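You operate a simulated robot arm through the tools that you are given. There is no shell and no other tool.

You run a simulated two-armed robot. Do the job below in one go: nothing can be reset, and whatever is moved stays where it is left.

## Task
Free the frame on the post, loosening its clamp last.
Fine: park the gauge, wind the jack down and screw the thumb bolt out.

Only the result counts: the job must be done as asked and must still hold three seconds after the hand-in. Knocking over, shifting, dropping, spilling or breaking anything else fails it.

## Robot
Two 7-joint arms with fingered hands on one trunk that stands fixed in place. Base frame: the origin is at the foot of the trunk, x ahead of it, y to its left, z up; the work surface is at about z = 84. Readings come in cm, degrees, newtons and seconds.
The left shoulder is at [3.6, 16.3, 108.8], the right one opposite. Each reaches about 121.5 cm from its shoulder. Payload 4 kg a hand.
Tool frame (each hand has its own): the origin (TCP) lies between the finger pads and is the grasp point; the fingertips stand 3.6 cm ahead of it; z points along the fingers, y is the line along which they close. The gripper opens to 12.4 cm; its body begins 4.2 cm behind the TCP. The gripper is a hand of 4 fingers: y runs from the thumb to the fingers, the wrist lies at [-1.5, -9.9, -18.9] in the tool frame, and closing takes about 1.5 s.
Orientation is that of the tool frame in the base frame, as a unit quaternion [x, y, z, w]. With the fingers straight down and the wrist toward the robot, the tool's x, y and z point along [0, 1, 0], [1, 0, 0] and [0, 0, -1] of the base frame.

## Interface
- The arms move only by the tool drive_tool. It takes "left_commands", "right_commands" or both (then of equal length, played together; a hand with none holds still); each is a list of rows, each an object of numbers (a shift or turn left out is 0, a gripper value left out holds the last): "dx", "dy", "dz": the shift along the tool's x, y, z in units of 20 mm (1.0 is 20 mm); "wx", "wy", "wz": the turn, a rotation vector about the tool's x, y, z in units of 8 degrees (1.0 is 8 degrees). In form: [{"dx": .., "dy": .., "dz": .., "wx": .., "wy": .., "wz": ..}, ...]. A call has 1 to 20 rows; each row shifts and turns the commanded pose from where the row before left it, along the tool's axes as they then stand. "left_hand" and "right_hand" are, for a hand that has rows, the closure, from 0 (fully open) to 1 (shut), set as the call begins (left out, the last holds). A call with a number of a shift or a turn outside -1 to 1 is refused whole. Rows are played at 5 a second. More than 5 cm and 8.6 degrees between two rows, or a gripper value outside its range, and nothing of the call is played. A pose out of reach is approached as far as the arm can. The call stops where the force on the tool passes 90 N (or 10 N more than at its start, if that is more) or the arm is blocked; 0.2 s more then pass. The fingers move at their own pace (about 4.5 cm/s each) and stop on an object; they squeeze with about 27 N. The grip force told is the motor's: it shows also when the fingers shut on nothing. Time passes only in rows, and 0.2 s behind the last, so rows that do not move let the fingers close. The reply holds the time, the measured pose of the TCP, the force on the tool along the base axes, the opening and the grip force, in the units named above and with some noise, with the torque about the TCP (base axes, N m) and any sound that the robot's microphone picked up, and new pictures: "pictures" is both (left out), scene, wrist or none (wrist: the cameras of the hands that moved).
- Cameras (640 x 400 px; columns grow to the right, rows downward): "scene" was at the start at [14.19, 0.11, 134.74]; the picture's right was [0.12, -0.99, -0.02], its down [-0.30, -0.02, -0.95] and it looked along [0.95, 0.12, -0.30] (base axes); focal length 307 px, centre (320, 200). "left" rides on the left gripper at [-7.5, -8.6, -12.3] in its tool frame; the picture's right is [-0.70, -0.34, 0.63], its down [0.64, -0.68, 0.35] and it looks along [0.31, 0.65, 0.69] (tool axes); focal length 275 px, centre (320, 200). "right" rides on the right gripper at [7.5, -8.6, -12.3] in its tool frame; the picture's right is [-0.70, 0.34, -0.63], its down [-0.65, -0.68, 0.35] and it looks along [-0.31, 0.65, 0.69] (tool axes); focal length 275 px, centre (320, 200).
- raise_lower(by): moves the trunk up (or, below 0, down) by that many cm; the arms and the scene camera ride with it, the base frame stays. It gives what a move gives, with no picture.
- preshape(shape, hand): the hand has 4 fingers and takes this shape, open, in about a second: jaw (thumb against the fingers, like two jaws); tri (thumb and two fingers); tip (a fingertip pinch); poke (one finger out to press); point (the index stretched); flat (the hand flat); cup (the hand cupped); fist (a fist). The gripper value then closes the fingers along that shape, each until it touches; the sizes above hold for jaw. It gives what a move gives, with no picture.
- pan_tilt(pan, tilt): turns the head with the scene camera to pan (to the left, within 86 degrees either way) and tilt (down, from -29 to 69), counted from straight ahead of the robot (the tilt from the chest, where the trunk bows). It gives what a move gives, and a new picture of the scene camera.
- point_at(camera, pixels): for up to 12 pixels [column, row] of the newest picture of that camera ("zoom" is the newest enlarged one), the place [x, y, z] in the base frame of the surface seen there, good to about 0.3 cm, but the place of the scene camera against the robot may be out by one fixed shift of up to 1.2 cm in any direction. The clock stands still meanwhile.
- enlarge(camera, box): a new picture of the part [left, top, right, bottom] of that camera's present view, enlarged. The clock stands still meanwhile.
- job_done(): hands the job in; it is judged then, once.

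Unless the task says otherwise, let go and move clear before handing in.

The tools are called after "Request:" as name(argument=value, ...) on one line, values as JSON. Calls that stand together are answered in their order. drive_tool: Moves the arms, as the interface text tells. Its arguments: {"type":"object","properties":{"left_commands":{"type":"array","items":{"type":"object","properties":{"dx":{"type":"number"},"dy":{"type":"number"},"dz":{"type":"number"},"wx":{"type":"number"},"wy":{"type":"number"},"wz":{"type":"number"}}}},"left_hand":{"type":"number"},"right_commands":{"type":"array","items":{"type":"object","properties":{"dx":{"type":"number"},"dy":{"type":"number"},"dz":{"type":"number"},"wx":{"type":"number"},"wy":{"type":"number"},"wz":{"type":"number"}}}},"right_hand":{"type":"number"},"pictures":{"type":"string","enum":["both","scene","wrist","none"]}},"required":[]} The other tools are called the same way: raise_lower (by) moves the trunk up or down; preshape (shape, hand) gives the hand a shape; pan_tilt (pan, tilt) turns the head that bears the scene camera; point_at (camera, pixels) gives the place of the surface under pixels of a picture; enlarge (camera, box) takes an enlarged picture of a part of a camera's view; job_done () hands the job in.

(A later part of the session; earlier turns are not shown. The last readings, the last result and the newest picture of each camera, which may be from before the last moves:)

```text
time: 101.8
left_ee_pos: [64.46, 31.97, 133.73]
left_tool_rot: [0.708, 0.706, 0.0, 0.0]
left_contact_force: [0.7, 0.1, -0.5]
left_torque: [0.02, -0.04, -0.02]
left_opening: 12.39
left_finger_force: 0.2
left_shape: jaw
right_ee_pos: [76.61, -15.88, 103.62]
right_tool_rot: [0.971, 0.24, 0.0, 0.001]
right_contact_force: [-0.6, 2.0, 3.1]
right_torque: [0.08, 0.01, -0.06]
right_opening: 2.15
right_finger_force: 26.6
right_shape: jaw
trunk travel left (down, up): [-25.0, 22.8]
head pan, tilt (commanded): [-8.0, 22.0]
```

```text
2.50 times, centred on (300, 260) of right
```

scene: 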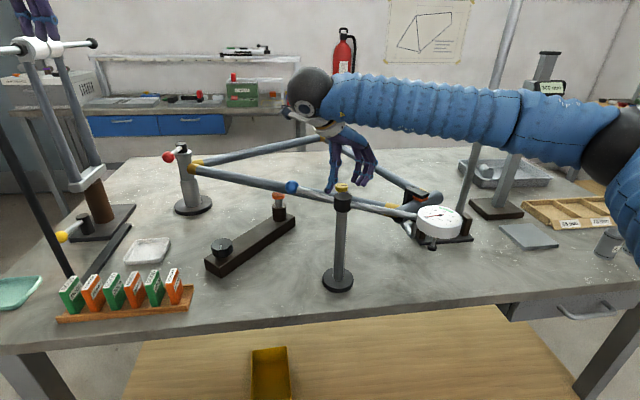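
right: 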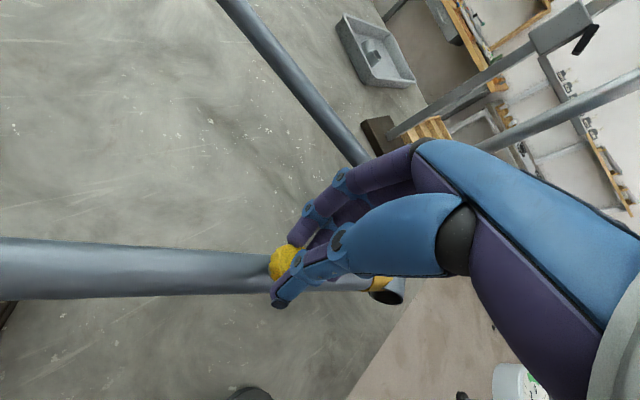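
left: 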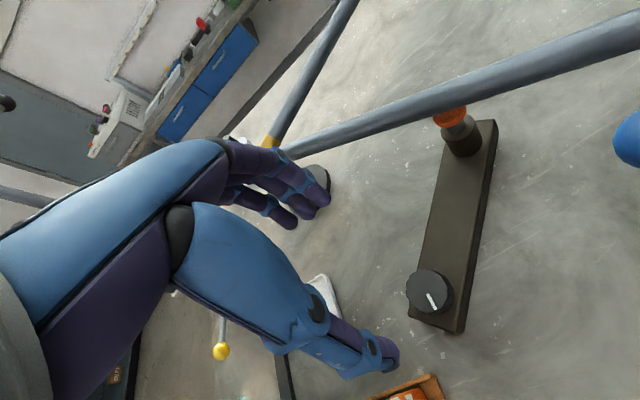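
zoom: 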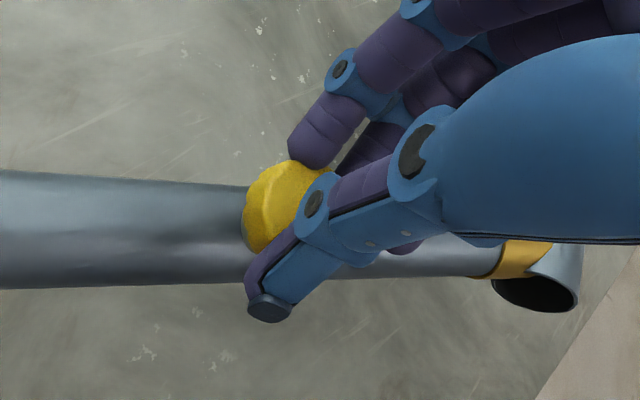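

Gripped again at +62°. I unscrew another ~108° in two slow runs, following the rise.

Request:
drive_tool(right_commands=[{"wz": -0.5, "dz": -0.008}, {"wz": -0.5, "dz": -0.008}, {"wz": -0.5, "dz": -0.008}, {"wz": -0.5, "dz": -0.008}, {"wz": -0.5, "dz": -0.008}, {"wz": -0.5, "dz": -0.008}, {"wz": -0.5, "dz": -0.008}, {"wz": -0.5, "dz": -0.008}, {"wz": -0.5, "dz": -0.008}, {"wz": -0.5, "dz": -0.008}, {"wz": -0.5, "dz": -0.008}, {"wz": -0.5, "dz": -0.008}, {"wz": -0.5, "dz": -0.008}, {"wz": -0.5, "dz": -0.008}, {}], pictures="none")

Request:
drive_tool(right_commands=[{"wz": -0.5, "dz": -0.008}, {"wz": -0.5, "dz": -0.008}, {"wz": -0.5, "dz": -0.008}, {"wz": -0.5, "dz": -0.008}, {"wz": -0.5, "dz": -0.008}, {"wz": -0.5, "dz": -0.008}, {"wz": -0.5, "dz": -0.008}, {"wz": -0.5, "dz": -0.008}, {"wz": -0.5, "dz": -0.008}, {"wz": -0.5, "dz": -0.008}, {"wz": -0.5, "dz": -0.008}, {"wz": -0.5, "dz": -0.008}, {"wz": -0.5, "dz": -0.008}, {}], pictures="both")

Request:
enlarge(camera="scene", box=[300, 150, 400, 230])

Request:
enlarge(camera="right", box=[220, 180, 380, 340])

```text
time: 105.0
left_ee_pos: [64.41, 31.92, 133.85]
left_tool_rot: [0.708, 0.706, 0.0, 0.0]
left_contact_force: [-0.1, -0.6, 0.9]
left_torque: [-0.02, -0.03, -0.02]
left_opening: 12.37
left_finger_force: 0.1
left_shape: jaw
right_ee_pos: [76.62, -15.92, 103.94]
right_tool_rot: [0.745, 0.667, -0.001, 0.0]
right_contact_force: [-3.4, 4.8, -6.7]
right_torque: [0.1, 0.13, -0.02]
right_opening: 2.07
right_finger_force: 27.2
right_shape: jaw
trunk travel left (down, up): [-25.0, 22.8]
head pan, tilt (commanded): [-8.0, 22.0]
```

```text
time: 108.0
left_ee_pos: [64.41, 31.92, 133.79]
left_tool_rot: [0.708, 0.706, 0.0, 0.0]
left_contact_force: [-1.1, -0.4, 0.0]
left_torque: [0.02, 0.02, 0.01]
left_opening: 12.33
left_finger_force: 0.0
left_shape: jaw
right_ee_pos: [76.59, -15.81, 104.15]
right_tool_rot: [0.377, 0.926, 0.001, 0.001]
right_contact_force: [-0.6, 2.7, -9.2]
right_torque: [0.15, -0.02, -0.03]
right_opening: 1.93
right_finger_force: 26.5
right_shape: jaw
trunk travel left (down, up): [-25.0, 22.8]
head pan, tilt (commanded): [-8.0, 22.0]
```

scene: 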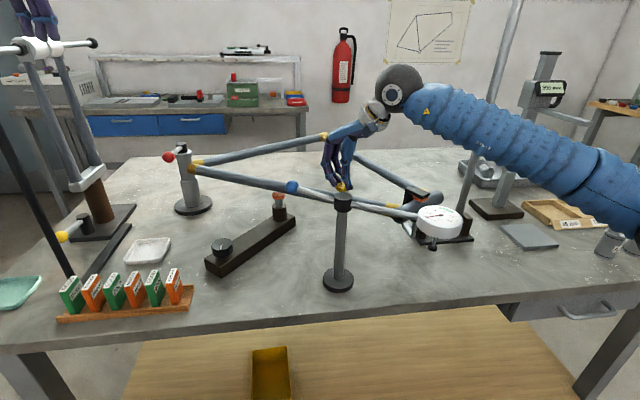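
right: 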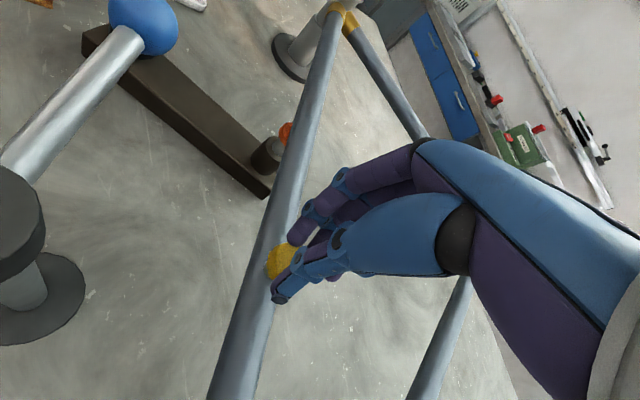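

```text
5.00 times, centred on (350, 190) of scene
```

zoom: 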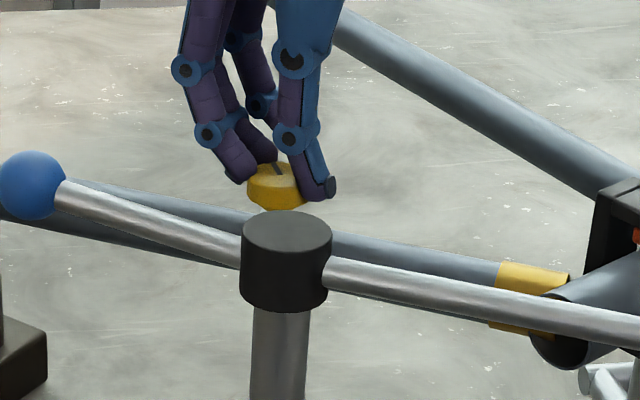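

```text
2.50 times, centred on (300, 260) of right
```

zoom: 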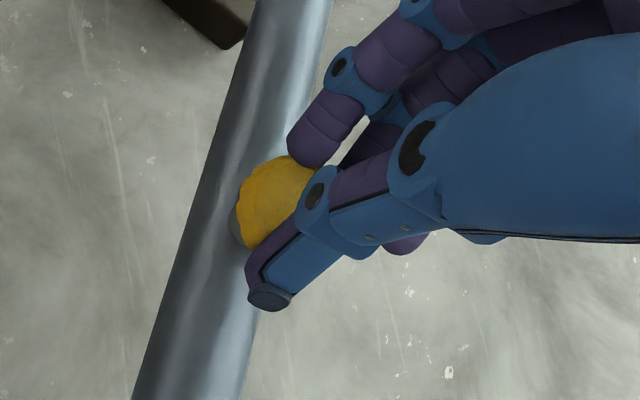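

Fingers are creeping up the head (opening shrank to 1.9). I'll measure the head's actual height before regripping.

Request:
point_at(camera="zoom", pixels=[[270, 200], [255, 205], [270, 180], [245, 225]])

Request:
drive_tool(right_commands=[{}, {}, {}, {}, {}], right_hand=0.4, pictures="both")

Request:
enlarge(camera="scene", box=[300, 150, 400, 230])

Request:
enlarge(camera="right", box=[220, 180, 380, 340])

Request:
point_at(camera="zoom", pixels=[[270, 200], [290, 180], [255, 200], [300, 200], [285, 170], [240, 220]])

```text
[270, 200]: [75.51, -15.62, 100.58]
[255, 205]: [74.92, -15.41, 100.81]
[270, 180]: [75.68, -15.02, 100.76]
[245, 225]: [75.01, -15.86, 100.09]
```

```text
time: 109.2
left_ee_pos: [64.5, 32.01, 133.77]
left_tool_rot: [0.709, 0.705, 0.0, 0.0]
left_contact_force: [0.9, -0.4, 0.5]
left_torque: [-0.03, 0.0, -0.01]
left_opening: 12.38
left_finger_force: 0.1
left_shape: jaw
right_ee_pos: [76.46, -15.9, 104.28]
right_tool_rot: [0.377, 0.926, 0.001, 0.001]
right_contact_force: [0.5, 0.7, -0.1]
right_torque: [0.01, -0.01, 0.0]
right_opening: 7.42
right_finger_force: 0.1
right_shape: jaw
trunk travel left (down, up): [-25.0, 22.8]
head pan, tilt (commanded): [-8.0, 22.0]
```

scene: 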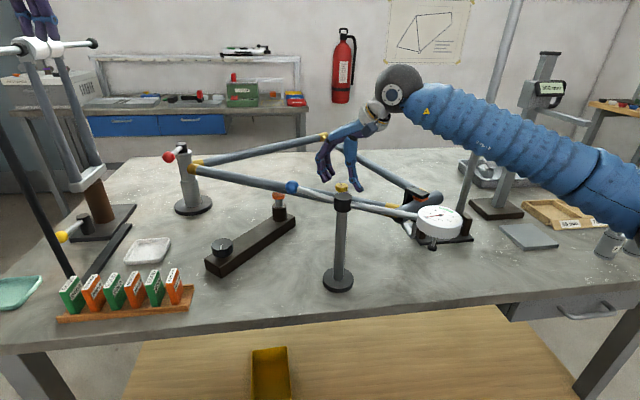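
right: 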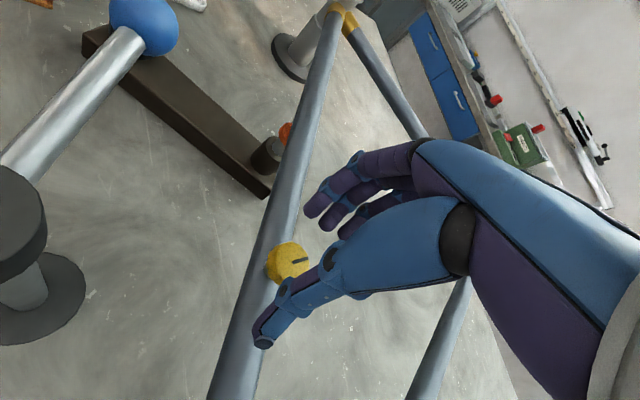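

```text
5.00 times, centred on (350, 190) of scene
```

zoom: 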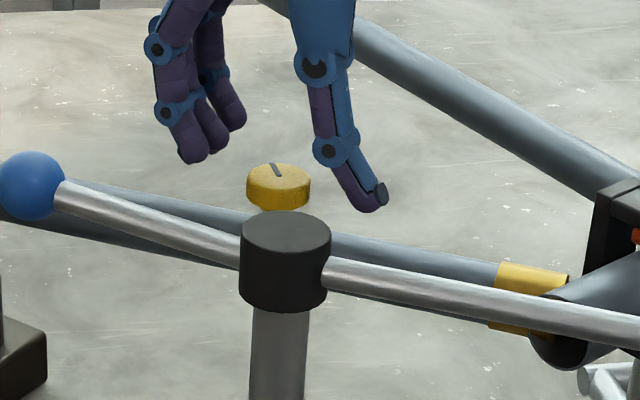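

```text
2.50 times, centred on (300, 260) of right
```

zoom: 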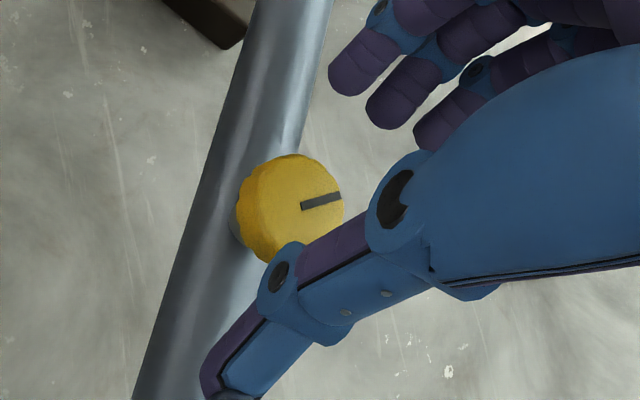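

```text
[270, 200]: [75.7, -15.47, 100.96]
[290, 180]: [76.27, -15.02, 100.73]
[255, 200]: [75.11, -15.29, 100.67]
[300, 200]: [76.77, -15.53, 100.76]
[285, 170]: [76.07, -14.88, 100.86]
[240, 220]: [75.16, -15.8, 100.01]
```

The slot shows about 190° of unscrewing but the head has risen only ~0.15 cm, so I over-lifted. I lower back to z≈103.3, swing back clockwise, and regrip.

Request:
drive_tool(right_commands=[{"wz": 0.9}, {"wz": 0.9}, {"wz": 0.9}, {"wz": 0.9}, {"wz": 0.9}, {"wz": 0.9}, {"wz": 0.9}, {"wz": 0.9}, {"wz": 0.9}, {"wz": 0.9}, {"wz": 0.9}, {"wz": 0.9}, {"wz": 0.9}, {"wz": 0.9}, {"wz": 0.9}, {"dz": 0.23}, {"dz": 0.22}, {}], pictures="wrist")

Request:
enlarge(camera="right", box=[220, 180, 380, 340])

```text
time: 113.0
left_ee_pos: [64.42, 31.86, 133.77]
left_tool_rot: [0.708, 0.706, 0.0, 0.0]
left_contact_force: [-0.5, 0.4, 0.3]
left_torque: [0.01, -0.04, 0.03]
left_opening: 12.35
left_finger_force: 0.1
left_shape: jaw
right_ee_pos: [76.52, -16.04, 103.1]
right_tool_rot: [0.971, 0.24, 0.0, 0.0]
right_contact_force: [-0.2, 0.3, -0.4]
right_torque: [-0.02, 0.0, 0.0]
right_opening: 7.4
right_finger_force: 0.1
right_shape: jaw
trunk travel left (down, up): [-25.0, 22.8]
head pan, tilt (commanded): [-8.0, 22.0]
```

right: 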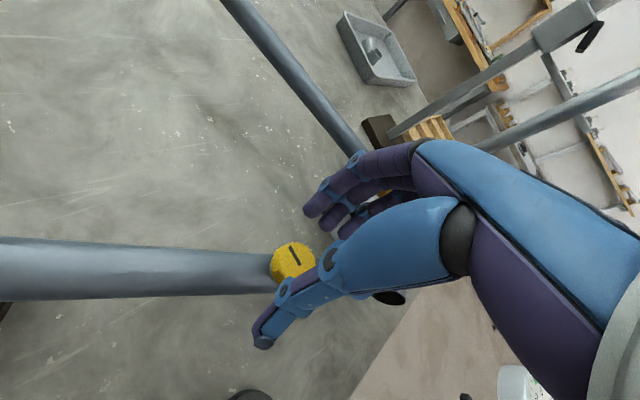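

```text
2.50 times, centred on (300, 260) of right
```

zoom: 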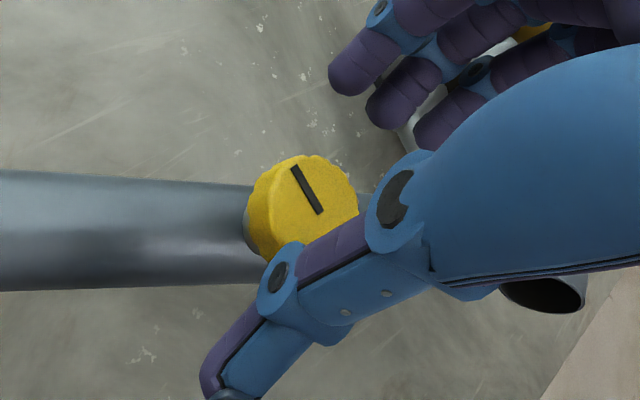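

The head is centred again. I grip and unscrew with almost no lift.

Request:
drive_tool(right_commands=[{}, {}, {}, {}, {}, {}], right_hand=1.0, pictures="none")

Request:
drive_tool(right_commands=[{"wz": -0.5, "dz": -0.002}, {"wz": -0.5, "dz": -0.002}, {"wz": -0.5, "dz": -0.002}, {"wz": -0.5, "dz": -0.002}, {"wz": -0.5, "dz": -0.002}, {"wz": -0.5, "dz": -0.002}, {"wz": -0.5, "dz": -0.002}, {"wz": -0.5, "dz": -0.002}, {"wz": -0.5, "dz": -0.002}, {"wz": -0.5, "dz": -0.002}, {"wz": -0.5, "dz": -0.002}, {"wz": -0.5, "dz": -0.002}, {"wz": -0.5, "dz": -0.002}, {"wz": -0.5, "dz": -0.002}, {}], pictures="none")

Request:
drive_tool(right_commands=[{"wz": -0.5, "dz": -0.002}, {"wz": -0.5, "dz": -0.002}, {"wz": -0.5, "dz": -0.002}, {"wz": -0.5, "dz": -0.002}, {"wz": -0.5, "dz": -0.002}, {"wz": -0.5, "dz": -0.002}, {"wz": -0.5, "dz": -0.002}, {"wz": -0.5, "dz": -0.002}, {"wz": -0.5, "dz": -0.002}, {"wz": -0.5, "dz": -0.002}, {"wz": -0.5, "dz": -0.002}, {"wz": -0.5, "dz": -0.002}, {"wz": -0.5, "dz": -0.002}, {}], pictures="both")

Request:
enlarge(camera="scene", box=[300, 150, 400, 230])

```text
time: 114.4
left_ee_pos: [64.29, 32.02, 133.75]
left_tool_rot: [0.708, 0.706, 0.0, 0.0]
left_contact_force: [-0.8, 0.0, 0.4]
left_torque: [0.03, 0.04, -0.01]
left_opening: 12.38
left_finger_force: 0.2
left_shape: jaw
right_ee_pos: [76.56, -15.94, 103.18]
right_tool_rot: [0.971, 0.24, 0.0, 0.0]
right_contact_force: [-1.4, 3.4, 2.6]
right_torque: [0.08, 0.02, 0.0]
right_opening: 2.46
right_finger_force: 27.2
right_shape: jaw
trunk travel left (down, up): [-25.0, 22.8]
head pan, tilt (commanded): [-8.0, 22.0]
```

```text
time: 117.6
left_ee_pos: [64.3, 31.89, 133.81]
left_tool_rot: [0.707, 0.707, -0.001, 0.001]
left_contact_force: [-0.8, 1.0, 0.1]
left_torque: [0.0, 0.02, 0.0]
left_opening: 12.35
left_finger_force: 0.1
left_shape: jaw
right_ee_pos: [76.51, -15.95, 103.25]
right_tool_rot: [0.745, 0.667, 0.001, 0.001]
right_contact_force: [4.9, 1.6, 9.1]
right_torque: [0.03, -0.24, -0.06]
right_opening: 2.37
right_finger_force: 26.9
right_shape: jaw
trunk travel left (down, up): [-25.0, 22.8]
head pan, tilt (commanded): [-8.0, 22.0]
```

```text
time: 120.6
left_ee_pos: [64.41, 32.03, 133.78]
left_tool_rot: [0.709, 0.706, -0.001, 0.0]
left_contact_force: [-0.3, 0.6, -0.1]
left_torque: [-0.04, -0.01, 0.03]
left_opening: 12.36
left_finger_force: 0.1
left_shape: jaw
right_ee_pos: [76.44, -15.81, 103.28]
right_tool_rot: [0.377, 0.926, 0.0, 0.0]
right_contact_force: [12.2, 2.6, 13.4]
right_torque: [0.21, -0.46, -0.04]
right_opening: 2.34
right_finger_force: 27.5
right_shape: jaw
trunk travel left (down, up): [-25.0, 22.8]
head pan, tilt (commanded): [-8.0, 22.0]
```

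scene: 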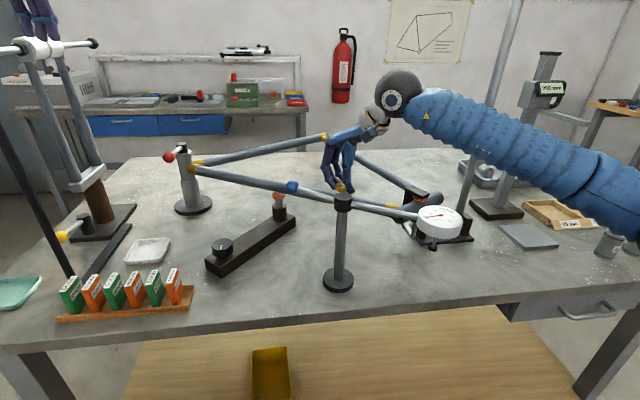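
right: 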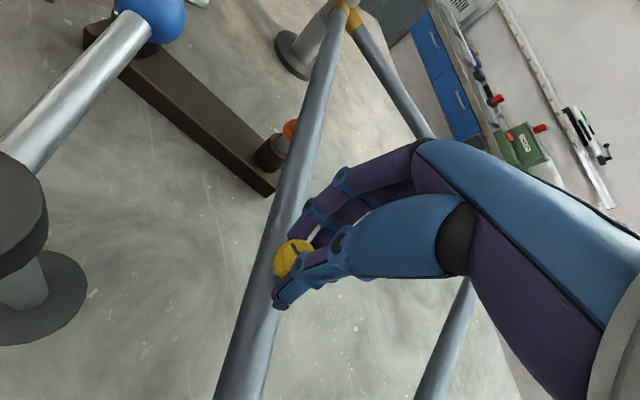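

```text
5.00 times, centred on (350, 190) of scene
```

zoom: 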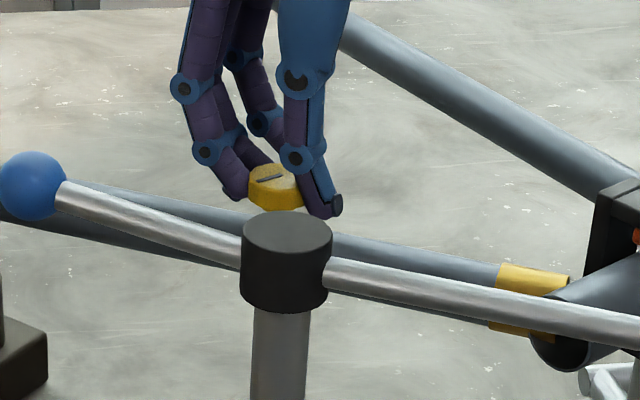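

The bolt turned another ~95° with negligible torque and pushes up, so it is coming out steadily. I do another stroke, starting 0.15 cm higher.

Request:
drive_tool(right_commands=[{}, {}, {}, {}, {"dz": -0.08}], right_hand=0.4, pictures="none")

Request:
drive_tool(right_commands=[{"wz": 0.9}, {"wz": 0.9}, {"wz": 0.9}, {"wz": 0.9}, {"wz": 0.9}, {"wz": 0.9}, {"wz": 0.9}, {"wz": 0.9}, {"wz": 0.9}, {"wz": 0.9}, {"wz": 0.9}, {"wz": 0.9}, {"wz": 0.9}, {"wz": 0.9}, {"wz": 0.9}, {}], pictures="wrist")

Request:
enlarge(camera="right", box=[220, 180, 380, 340])

Request:
drive_tool(right_commands=[{}, {}, {}, {}, {}, {}], right_hand=1.0, pictures="none")

Request:
drive_tool(right_commands=[{"wz": -0.5, "dz": -0.003}, {"wz": -0.5, "dz": -0.003}, {"wz": -0.5, "dz": -0.003}, {"wz": -0.5, "dz": -0.003}, {"wz": -0.5, "dz": -0.003}, {"wz": -0.5, "dz": -0.003}, {"wz": -0.5, "dz": -0.003}, {"wz": -0.5, "dz": -0.003}, {"wz": -0.5, "dz": -0.003}, {"wz": -0.5, "dz": -0.003}, {"wz": -0.5, "dz": -0.003}, {"wz": -0.5, "dz": -0.003}, {"wz": -0.5, "dz": -0.003}, {"wz": -0.5, "dz": -0.003}, {}], pictures="none")

Request:
drive_tool(right_commands=[{"wz": -0.5, "dz": -0.003}, {"wz": -0.5, "dz": -0.003}, {"wz": -0.5, "dz": -0.003}, {"wz": -0.5, "dz": -0.003}, {"wz": -0.5, "dz": -0.003}, {"wz": -0.5, "dz": -0.003}, {"wz": -0.5, "dz": -0.003}, {"wz": -0.5, "dz": -0.003}, {"wz": -0.5, "dz": -0.003}, {"wz": -0.5, "dz": -0.003}, {"wz": -0.5, "dz": -0.003}, {"wz": -0.5, "dz": -0.003}, {"wz": -0.5, "dz": -0.003}, {}], pictures="both")

Request:
enlarge(camera="scene", box=[300, 150, 400, 230])

```text
time: 121.8
left_ee_pos: [64.43, 31.97, 133.92]
left_tool_rot: [0.708, 0.706, 0.0, 0.0]
left_contact_force: [-1.1, -0.7, 0.0]
left_torque: [0.03, -0.01, -0.03]
left_opening: 12.35
left_finger_force: 0.1
left_shape: jaw
right_ee_pos: [76.36, -15.95, 103.46]
right_tool_rot: [0.377, 0.926, 0.0, 0.001]
right_contact_force: [-0.1, 0.0, -0.3]
right_torque: [0.02, -0.03, 0.03]
right_opening: 7.41
right_finger_force: 0.1
right_shape: jaw
trunk travel left (down, up): [-25.0, 22.8]
head pan, tilt (commanded): [-8.0, 22.0]
```

```text
time: 125.2
left_ee_pos: [64.38, 31.96, 133.85]
left_tool_rot: [0.709, 0.706, 0.0, 0.0]
left_contact_force: [0.1, 0.0, 0.9]
left_torque: [0.0, 0.0, 0.0]
left_opening: 12.36
left_finger_force: 0.0
left_shape: jaw
right_ee_pos: [76.56, -15.83, 103.46]
right_tool_rot: [0.971, 0.238, 0.001, 0.0]
right_contact_force: [0.3, 0.3, 0.0]
right_torque: [0.02, 0.01, -0.01]
right_opening: 7.4
right_finger_force: 0.1
right_shape: jaw
trunk travel left (down, up): [-25.0, 22.8]
head pan, tilt (commanded): [-8.0, 22.0]
```

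right: 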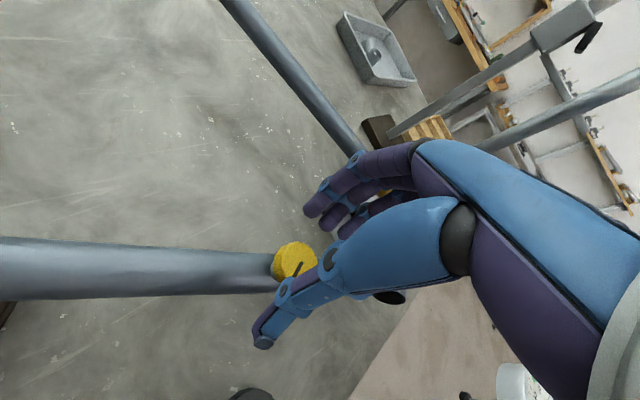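

```text
2.50 times, centred on (300, 260) of right
```

zoom: 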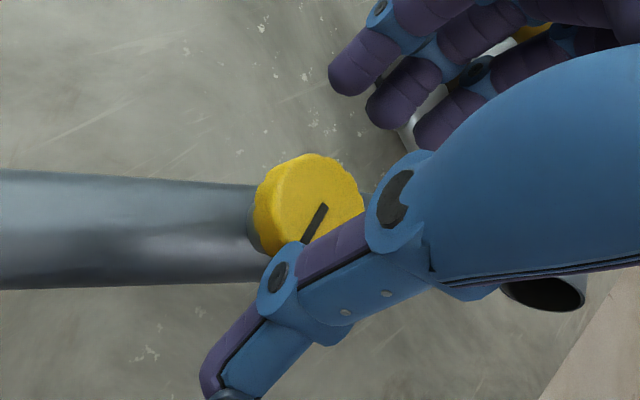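

```text
time: 126.6
left_ee_pos: [64.23, 31.95, 133.84]
left_tool_rot: [0.708, 0.706, -0.001, 0.001]
left_contact_force: [-0.4, -0.4, 0.7]
left_torque: [0.01, 0.04, -0.01]
left_opening: 12.38
left_finger_force: 0.1
left_shape: jaw
right_ee_pos: [76.57, -15.79, 103.29]
right_tool_rot: [0.971, 0.239, 0.0, 0.001]
right_contact_force: [-2.7, 3.9, 2.4]
right_torque: [0.05, 0.05, -0.01]
right_opening: 2.44
right_finger_force: 26.9
right_shape: jaw
trunk travel left (down, up): [-25.0, 22.8]
head pan, tilt (commanded): [-8.0, 22.0]
```

```text
time: 129.8
left_ee_pos: [64.22, 32.04, 133.72]
left_tool_rot: [0.709, 0.706, -0.001, 0.001]
left_contact_force: [-1.0, -0.4, 0.3]
left_torque: [-0.03, 0.0, -0.01]
left_opening: 12.37
left_finger_force: 0.1
left_shape: jaw
right_ee_pos: [76.55, -15.87, 103.52]
right_tool_rot: [0.745, 0.667, 0.0, 0.0]
right_contact_force: [-5.1, 4.2, -1.5]
right_torque: [0.1, 0.05, -0.01]
right_opening: 2.4
right_finger_force: 27.2
right_shape: jaw
trunk travel left (down, up): [-25.0, 22.8]
head pan, tilt (commanded): [-8.0, 22.0]
```

```text
time: 132.8
left_ee_pos: [64.43, 31.83, 133.87]
left_tool_rot: [0.709, 0.706, -0.001, 0.001]
left_contact_force: [-0.2, 0.3, -0.6]
left_torque: [0.01, -0.01, -0.01]
left_opening: 12.37
left_finger_force: 0.0
left_shape: jaw
right_ee_pos: [76.56, -15.84, 103.68]
right_tool_rot: [0.377, 0.926, 0.0, 0.0]
right_contact_force: [-0.9, 3.9, -0.7]
right_torque: [0.13, -0.01, 0.0]
right_opening: 2.31
right_finger_force: 27.1
right_shape: jaw
trunk travel left (down, up): [-25.0, 22.8]
head pan, tilt (commanded): [-8.0, 22.0]
```

scene: 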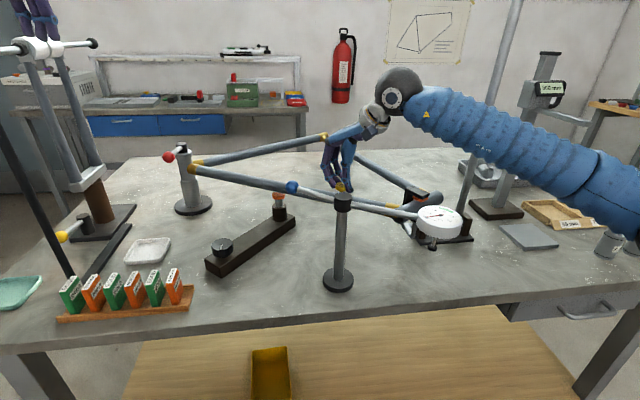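
right: 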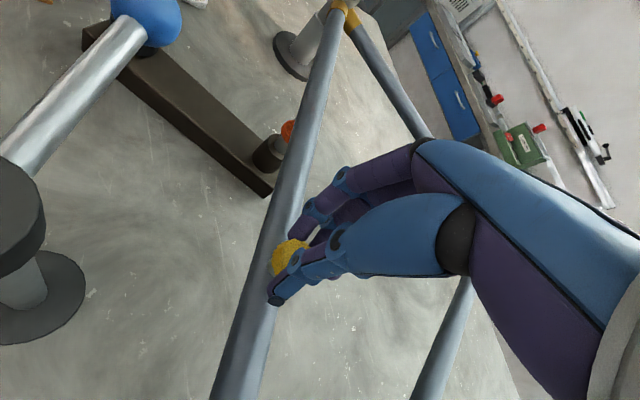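

```text
5.00 times, centred on (350, 190) of scene
```

zoom: 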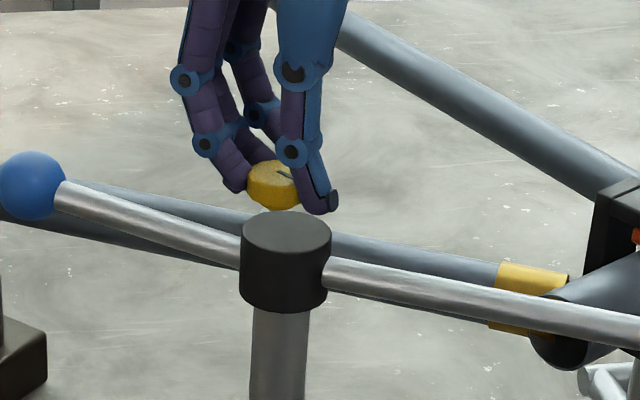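

That stroke was smooth (forces near zero). I check the head's height and repeat.

Request:
drive_tool(right_commands=[{}, {}, {}, {}, {"dz": 0.0}], right_hand=0.4, pictures="none")

Request:
enlarge(camera="right", box=[220, 180, 380, 340])

Request:
point_at(camera="zoom", pixels=[[270, 180], [290, 200], [300, 180], [315, 200], [275, 220], [290, 165]])

Request:
drive_tool(right_commands=[{"wz": 0.9}, {"wz": 0.9}, {"wz": 0.9}, {"wz": 0.9}, {"wz": 0.9}, {"wz": 0.9}, {"wz": 0.9}, {"wz": 0.9}, {"wz": 0.9}, {"wz": 0.9}, {"wz": 0.9}, {"wz": 0.9}, {"wz": 0.9}, {"wz": 0.9}, {"wz": 0.9}, {}], pictures="wrist")

Request:
enlarge(camera="right", box=[220, 180, 380, 340])

```text
time: 134.0
left_ee_pos: [64.4, 31.94, 133.74]
left_tool_rot: [0.708, 0.706, 0.0, -0.001]
left_contact_force: [-0.2, 0.5, 0.1]
left_torque: [0.03, 0.01, 0.01]
left_opening: 12.38
left_finger_force: 0.0
left_shape: jaw
right_ee_pos: [76.57, -15.87, 103.6]
right_tool_rot: [0.377, 0.926, 0.001, 0.0]
right_contact_force: [0.5, -1.2, 1.0]
right_torque: [0.0, -0.04, -0.02]
right_opening: 7.41
right_finger_force: 0.2
right_shape: jaw
trunk travel left (down, up): [-25.0, 22.8]
head pan, tilt (commanded): [-8.0, 22.0]
```

```text
2.50 times, centred on (300, 260) of right
```

zoom: 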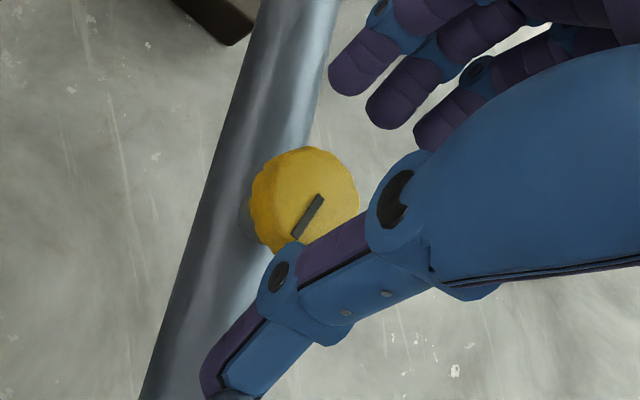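

```text
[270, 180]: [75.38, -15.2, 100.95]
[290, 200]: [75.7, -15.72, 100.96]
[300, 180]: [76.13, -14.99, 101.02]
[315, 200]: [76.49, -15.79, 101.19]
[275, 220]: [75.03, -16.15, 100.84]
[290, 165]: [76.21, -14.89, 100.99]
```

```text
time: 137.4
left_ee_pos: [64.36, 31.82, 133.84]
left_tool_rot: [0.708, 0.706, 0.0, 0.0]
left_contact_force: [0.2, -0.4, -0.2]
left_torque: [0.01, -0.01, 0.01]
left_opening: 12.38
left_finger_force: 0.1
left_shape: jaw
right_ee_pos: [76.52, -15.9, 103.6]
right_tool_rot: [0.971, 0.239, 0.001, 0.0]
right_contact_force: [-0.1, 0.2, 0.2]
right_torque: [0.0, 0.03, -0.01]
right_opening: 7.43
right_finger_force: 0.1
right_shape: jaw
trunk travel left (down, up): [-25.0, 22.8]
head pan, tilt (commanded): [-8.0, 22.0]
```

right: 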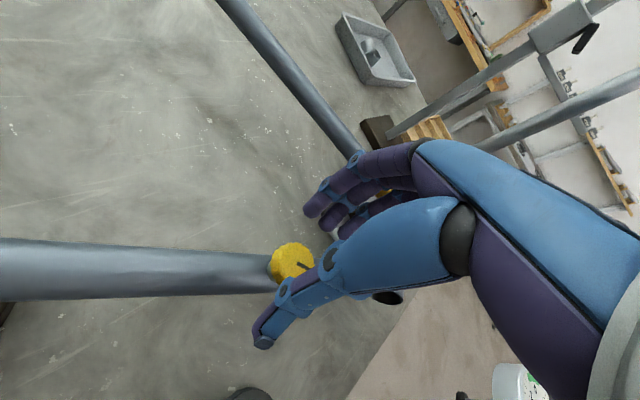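

```text
2.50 times, centred on (300, 260) of right
```

zoom: 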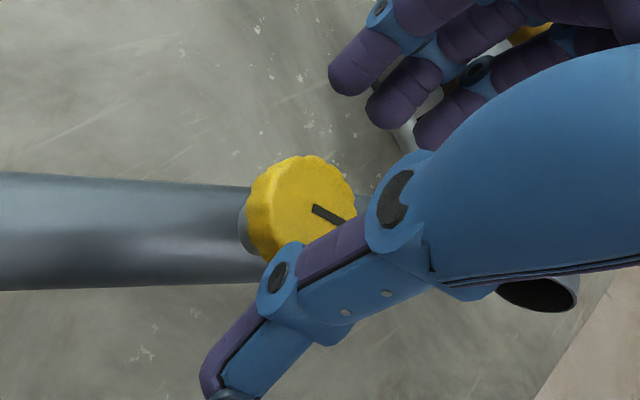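

Head top is now z≈101.0 (+0.3 cm for about one turn). I continue with the same stroke.

Request:
drive_tool(right_commands=[{}, {}, {}, {}, {}, {}], right_hand=1.0, pictures="none")

Request:
drive_tool(right_commands=[{"wz": -0.6, "dz": -0.0025}, {"wz": -0.6, "dz": -0.0025}, {"wz": -0.6, "dz": -0.0025}, {"wz": -0.6, "dz": -0.0025}, {"wz": -0.6, "dz": -0.0025}, {"wz": -0.6, "dz": -0.0025}, {"wz": -0.6, "dz": -0.0025}, {"wz": -0.6, "dz": -0.0025}, {"wz": -0.6, "dz": -0.0025}, {"wz": -0.6, "dz": -0.0025}, {"wz": -0.6, "dz": -0.0025}, {}], pictures="none")

Request:
drive_tool(right_commands=[{"wz": -0.6, "dz": -0.0025}, {"wz": -0.6, "dz": -0.0025}, {"wz": -0.6, "dz": -0.0025}, {"wz": -0.6, "dz": -0.0025}, {"wz": -0.6, "dz": -0.0025}, {"wz": -0.6, "dz": -0.0025}, {"wz": -0.6, "dz": -0.0025}, {"wz": -0.6, "dz": -0.0025}, {"wz": -0.6, "dz": -0.0025}, {"wz": -0.6, "dz": -0.0025}, {"wz": -0.6, "dz": -0.0025}, {}], pictures="scene")

Request:
enlarge(camera="scene", box=[300, 150, 400, 230])

```text
time: 138.8
left_ee_pos: [64.31, 31.92, 133.74]
left_tool_rot: [0.708, 0.706, -0.001, 0.001]
left_contact_force: [-0.2, 0.8, 0.7]
left_torque: [0.01, -0.01, 0.0]
left_opening: 12.37
left_finger_force: 0.0
left_shape: jaw
right_ee_pos: [76.44, -15.85, 103.62]
right_tool_rot: [0.971, 0.239, 0.0, 0.0]
right_contact_force: [-1.1, 3.4, 3.0]
right_torque: [0.08, 0.04, 0.01]
right_opening: 2.25
right_finger_force: 27.0
right_shape: jaw
trunk travel left (down, up): [-25.0, 22.8]
head pan, tilt (commanded): [-8.0, 22.0]
```

```text
time: 141.4
left_ee_pos: [64.41, 31.9, 133.73]
left_tool_rot: [0.708, 0.706, -0.002, 0.001]
left_contact_force: [-0.3, -0.5, 0.0]
left_torque: [0.05, 0.01, 0.02]
left_opening: 12.36
left_finger_force: 0.0
left_shape: jaw
right_ee_pos: [76.62, -15.91, 103.73]
right_tool_rot: [0.763, 0.647, 0.0, 0.0]
right_contact_force: [-4.7, 3.4, -0.3]
right_torque: [0.14, 0.17, -0.01]
right_opening: 2.22
right_finger_force: 26.8
right_shape: jaw
trunk travel left (down, up): [-25.0, 22.8]
head pan, tilt (commanded): [-8.0, 22.0]
```

```text
time: 144.0
left_ee_pos: [64.45, 32.01, 133.8]
left_tool_rot: [0.708, 0.706, 0.0, 0.001]
left_contact_force: [0.6, 0.4, 0.3]
left_torque: [-0.02, 0.04, 0.06]
left_opening: 12.37
left_finger_force: 0.0
left_shape: jaw
right_ee_pos: [76.58, -15.83, 103.9]
right_tool_rot: [0.397, 0.918, 0.001, 0.0]
right_contact_force: [-0.4, 4.0, -2.2]
right_torque: [0.14, 0.01, -0.02]
right_opening: 2.13
right_finger_force: 26.8
right_shape: jaw
trunk travel left (down, up): [-25.0, 22.8]
head pan, tilt (commanded): [-8.0, 22.0]
```

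scene: 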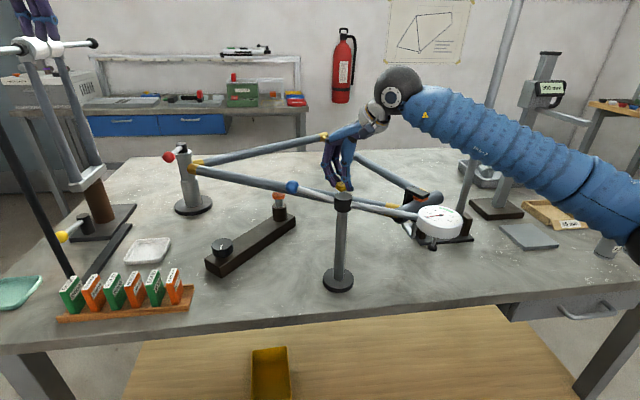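

```text
5.00 times, centred on (350, 190) of scene
```

zoom: 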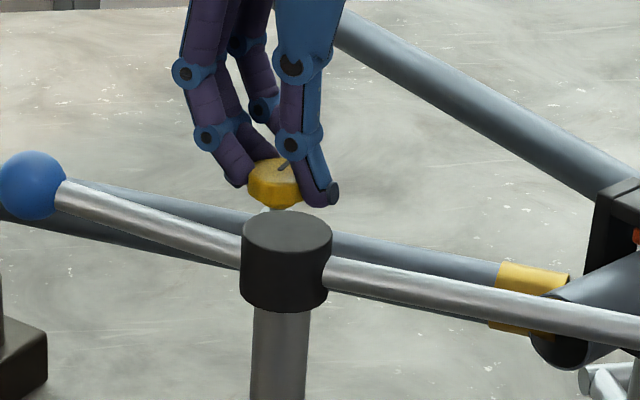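

The bolt keeps turning (~500° so far) and the pale shank is exposed below the head. I repeat, starting 0.25 cm lower for a better bite.

Request:
drive_tool(right_commands=[{}, {}, {}, {}, {"dz": 0.12}], right_hand=0.4, pictures="none")

Request:
drive_tool(right_commands=[{"wz": 0.95}, {"wz": 0.95}, {"wz": 0.95}, {"wz": 0.95}, {"wz": 0.95}, {"wz": 0.95}, {"wz": 0.95}, {"wz": 0.95}, {"wz": 0.95}, {"wz": 0.95}, {"wz": 0.95}, {"wz": 0.95}, {"wz": 0.95}, {"wz": 0.85}, {}], pictures="wrist")

Request:
enlarge(camera="right", box=[220, 180, 380, 340])

Request:
drive_tool(right_commands=[{}, {}, {}, {}, {}, {}], right_hand=1.0, pictures="none")

Request:
drive_tool(right_commands=[{"wz": -0.6, "dz": -0.0025}, {"wz": -0.6, "dz": -0.0025}, {"wz": -0.6, "dz": -0.0025}, {"wz": -0.6, "dz": -0.0025}, {"wz": -0.6, "dz": -0.0025}, {"wz": -0.6, "dz": -0.0025}, {"wz": -0.6, "dz": -0.0025}, {"wz": -0.6, "dz": -0.0025}, {"wz": -0.6, "dz": -0.0025}, {"wz": -0.6, "dz": -0.0025}, {"wz": -0.6, "dz": -0.0025}, {}], pictures="none")

Request:
drive_tool(right_commands=[{"wz": -0.6, "dz": -0.0025}, {"wz": -0.6, "dz": -0.0025}, {"wz": -0.6, "dz": -0.0025}, {"wz": -0.6, "dz": -0.0025}, {"wz": -0.6, "dz": -0.0025}, {"wz": -0.6, "dz": -0.0025}, {"wz": -0.6, "dz": -0.0025}, {"wz": -0.6, "dz": -0.0025}, {"wz": -0.6, "dz": -0.0025}, {"wz": -0.6, "dz": -0.0025}, {"wz": -0.6, "dz": -0.0025}, {}], pictures="scene")

Request:
enlarge(camera="scene", box=[300, 150, 400, 230])

```text
time: 145.2
left_ee_pos: [64.36, 31.9, 133.87]
left_tool_rot: [0.708, 0.706, -0.001, 0.0]
left_contact_force: [0.0, -0.3, 0.0]
left_torque: [-0.02, -0.04, 0.03]
left_opening: 12.36
left_finger_force: 0.0
left_shape: jaw
right_ee_pos: [76.54, -15.88, 103.49]
right_tool_rot: [0.396, 0.918, 0.0, 0.0]
right_contact_force: [-0.1, 0.0, 0.1]
right_torque: [-0.03, -0.02, 0.01]
right_opening: 7.41
right_finger_force: 0.0
right_shape: jaw
trunk travel left (down, up): [-25.0, 22.8]
head pan, tilt (commanded): [-8.0, 22.0]
```

```text
time: 148.4
left_ee_pos: [64.45, 31.92, 133.69]
left_tool_rot: [0.708, 0.706, 0.0, 0.0]
left_contact_force: [-0.5, -0.2, -0.5]
left_torque: [0.01, 0.0, -0.04]
left_opening: 12.34
left_finger_force: 0.1
left_shape: jaw
right_ee_pos: [76.55, -15.97, 103.7]
right_tool_rot: [0.971, 0.238, 0.0, 0.0]
right_contact_force: [-0.4, 0.1, 0.2]
right_torque: [-0.02, -0.04, 0.0]
right_opening: 7.38
right_finger_force: 0.0
right_shape: jaw
trunk travel left (down, up): [-25.0, 22.8]
head pan, tilt (commanded): [-8.0, 22.0]
```

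right: 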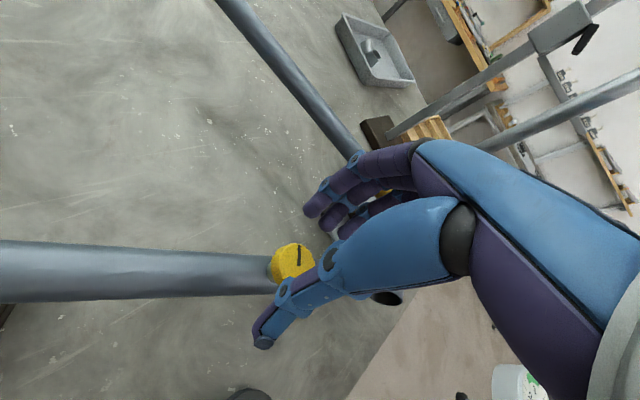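

```text
2.50 times, centred on (300, 260) of right
```

zoom: 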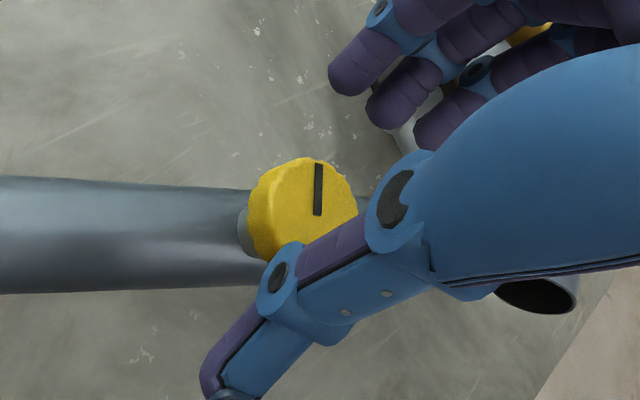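

```text
time: 149.8
left_ee_pos: [64.33, 31.96, 133.89]
left_tool_rot: [0.708, 0.706, -0.001, 0.0]
left_contact_force: [0.1, -0.1, -0.2]
left_torque: [0.03, -0.01, -0.02]
left_opening: 12.41
left_finger_force: 0.1
left_shape: jaw
right_ee_pos: [76.5, -15.75, 103.74]
right_tool_rot: [0.971, 0.239, 0.0, -0.001]
right_contact_force: [-1.4, 3.6, 2.7]
right_torque: [0.08, 0.04, 0.0]
right_opening: 2.29
right_finger_force: 26.8
right_shape: jaw
trunk travel left (down, up): [-25.0, 22.8]
head pan, tilt (commanded): [-8.0, 22.0]
```

```text
time: 152.4
left_ee_pos: [64.39, 31.82, 133.75]
left_tool_rot: [0.708, 0.706, 0.0, 0.0]
left_contact_force: [-0.2, 0.6, -0.1]
left_torque: [-0.03, 0.03, 0.04]
left_opening: 12.37
left_finger_force: 0.2
left_shape: jaw
right_ee_pos: [76.46, -15.89, 103.71]
right_tool_rot: [0.763, 0.646, 0.0, 0.0]
right_contact_force: [2.9, -3.9, 6.6]
right_torque: [-0.1, -0.15, -0.26]
right_opening: 2.25
right_finger_force: 26.8
right_shape: jaw
trunk travel left (down, up): [-25.0, 22.8]
head pan, tilt (commanded): [-8.0, 22.0]
```

```text
time: 155.0
left_ee_pos: [64.57, 31.68, 133.79]
left_tool_rot: [0.708, 0.706, 0.0, -0.002]
left_contact_force: [-0.2, 0.3, 0.4]
left_torque: [0.0, -0.01, 0.01]
left_opening: 12.36
left_finger_force: 0.1
left_shape: jaw
right_ee_pos: [76.9, -16.17, 103.82]
right_tool_rot: [0.397, 0.918, 0.001, -0.001]
right_contact_force: [20.9, -25.2, -4.9]
right_torque: [-0.76, -0.54, -0.81]
right_opening: 1.82
right_finger_force: 27.1
right_shape: jaw
trunk travel left (down, up): [-25.0, 22.8]
head pan, tilt (commanded): [-8.0, 22.0]
```

scene: 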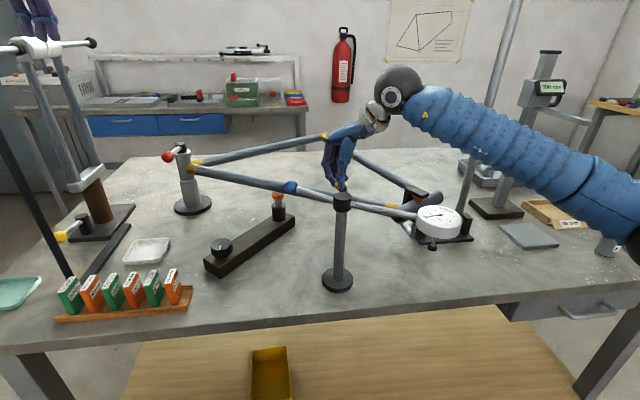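

```text
5.00 times, centred on (350, 190) of scene
```

zoom: 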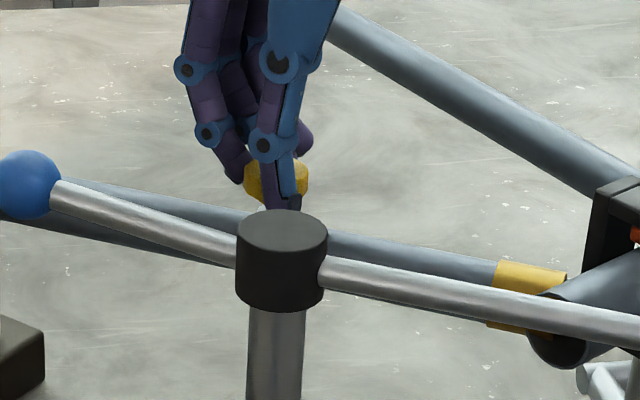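

Torque jumped to 0.8 N·m partway through the stroke: the bolt reached its outer stop at about 1½ turns. I open the hand to unload it and look.

Request:
drive_tool(right_commands=[{"wz": 0.5}, {"wz": 0.5}, {}, {}, {}, {}, {}], right_hand=0.3, pictures="both")

Request:
enlarge(camera="scene", box=[300, 150, 400, 230])

Request:
enlarge(camera="right", box=[220, 180, 380, 340])

Request:
point_at(camera="zoom", pixels=[[270, 180], [290, 200], [300, 180], [315, 200], [275, 220], [290, 165]])

```text
time: 156.6
left_ee_pos: [64.4, 31.9, 133.8]
left_tool_rot: [0.708, 0.707, 0.0, 0.0]
left_contact_force: [0.0, 0.7, 0.3]
left_torque: [-0.02, -0.01, 0.01]
left_opening: 12.35
left_finger_force: 0.0
left_shape: jaw
right_ee_pos: [76.61, -15.89, 103.98]
right_tool_rot: [0.46, 0.888, 0.0, 0.0]
right_contact_force: [0.5, -0.6, 0.1]
right_torque: [0.0, 0.02, 0.0]
right_opening: 8.66
right_finger_force: 0.0
right_shape: jaw
trunk travel left (down, up): [-25.0, 22.8]
head pan, tilt (commanded): [-8.0, 22.0]
```

scene: 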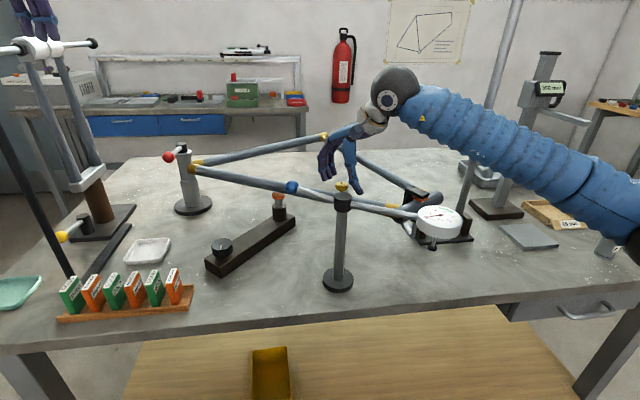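
right: 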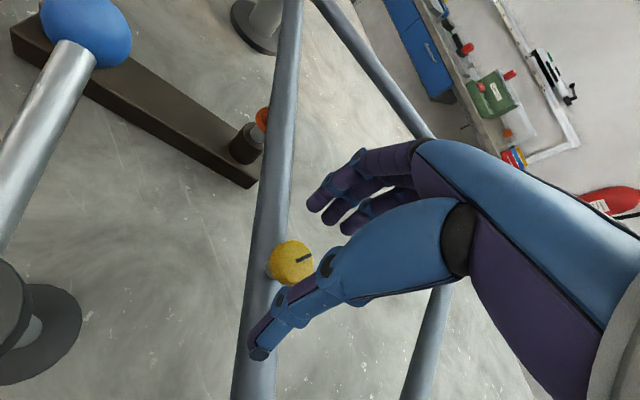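

```text
5.00 times, centred on (350, 190) of scene
```

zoom: 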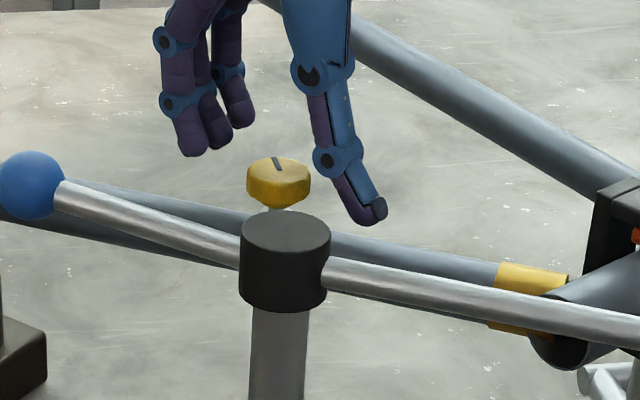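

```text
2.50 times, centred on (300, 260) of right
```

zoom: 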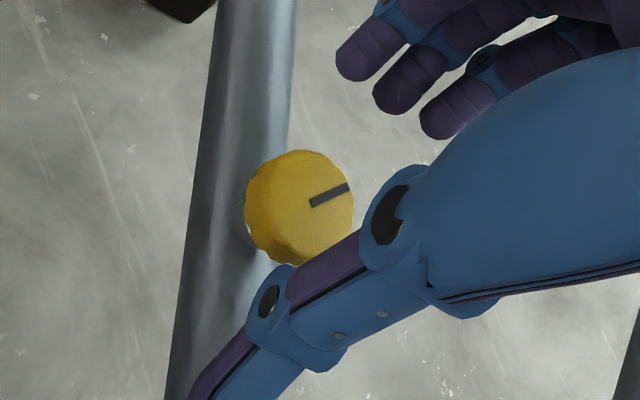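

```text
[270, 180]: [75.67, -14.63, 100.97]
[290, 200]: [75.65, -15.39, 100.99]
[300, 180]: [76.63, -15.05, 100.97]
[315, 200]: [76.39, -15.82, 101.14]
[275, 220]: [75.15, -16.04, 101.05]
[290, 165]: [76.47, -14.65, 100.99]
```

The head now stands out on its shank with the slot about 1½ turns round: bolt is out against its stop. Only the clamp remains; I lift the right hand clear, then raise the trunk so the right arm clears the parked gauge when reaching the clamp.

Request:
drive_tool(right_commands=[{"dz": -1}, {"dz": -1}, {"dz": -1}, {"dz": -1}, {"dz": -1}, {"wz": 0.7}, {"wz": 0.7}, {"wz": 0.7}, {}], right_hand=0.3, pictures="scene")

Request:
enlarge(camera="scene", box=[150, 130, 480, 290])

Request:
enlarge(camera="scene", box=[155, 135, 215, 175])

```text
time: 158.6
left_ee_pos: [64.37, 31.84, 133.82]
left_tool_rot: [0.709, 0.705, 0.0, 0.0]
left_contact_force: [0.0, -0.5, -0.6]
left_torque: [0.0, 0.02, 0.01]
left_opening: 12.37
left_finger_force: 0.0
left_shape: jaw
right_ee_pos: [76.46, -15.89, 113.89]
right_tool_rot: [0.585, 0.811, 0.0, 0.0]
right_contact_force: [0.0, -0.1, -0.7]
right_torque: [0.0, 0.0, 0.03]
right_opening: 8.67
right_finger_force: 0.0
right_shape: jaw
trunk travel left (down, up): [-25.0, 22.8]
head pan, tilt (commanded): [-8.0, 22.0]
```

scene: 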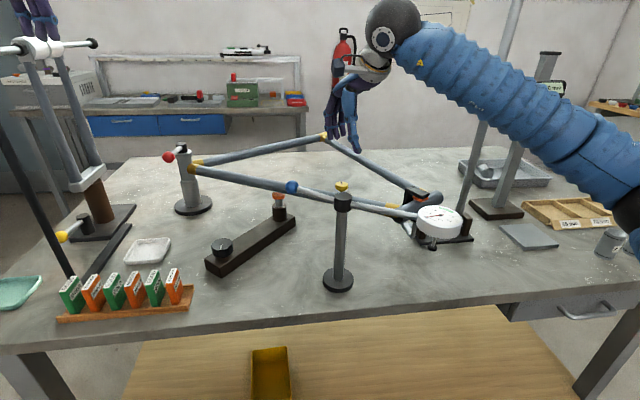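

```text
1.94 times, centred on (315, 210) of scene
```

zoom: 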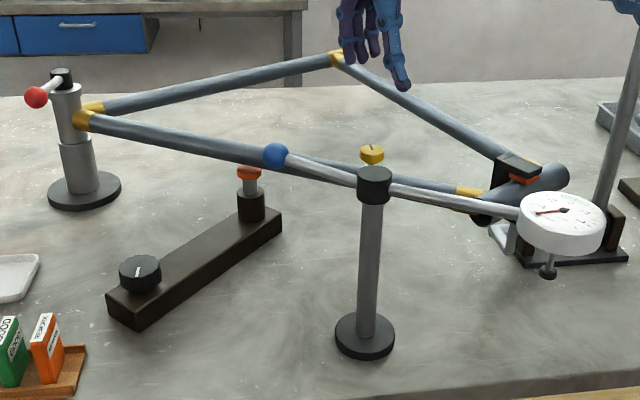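

```text
10.00 times, centred on (185, 155) of scene
```

zoom: 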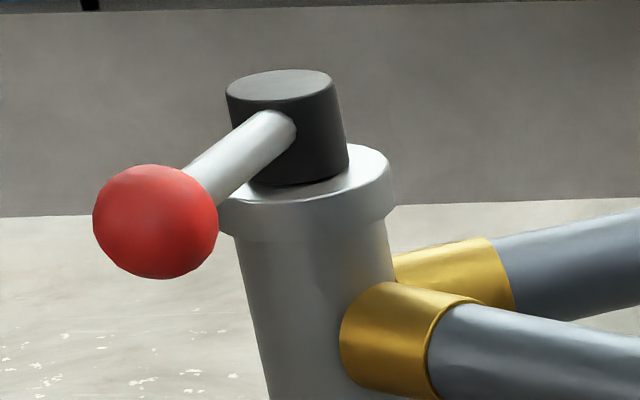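

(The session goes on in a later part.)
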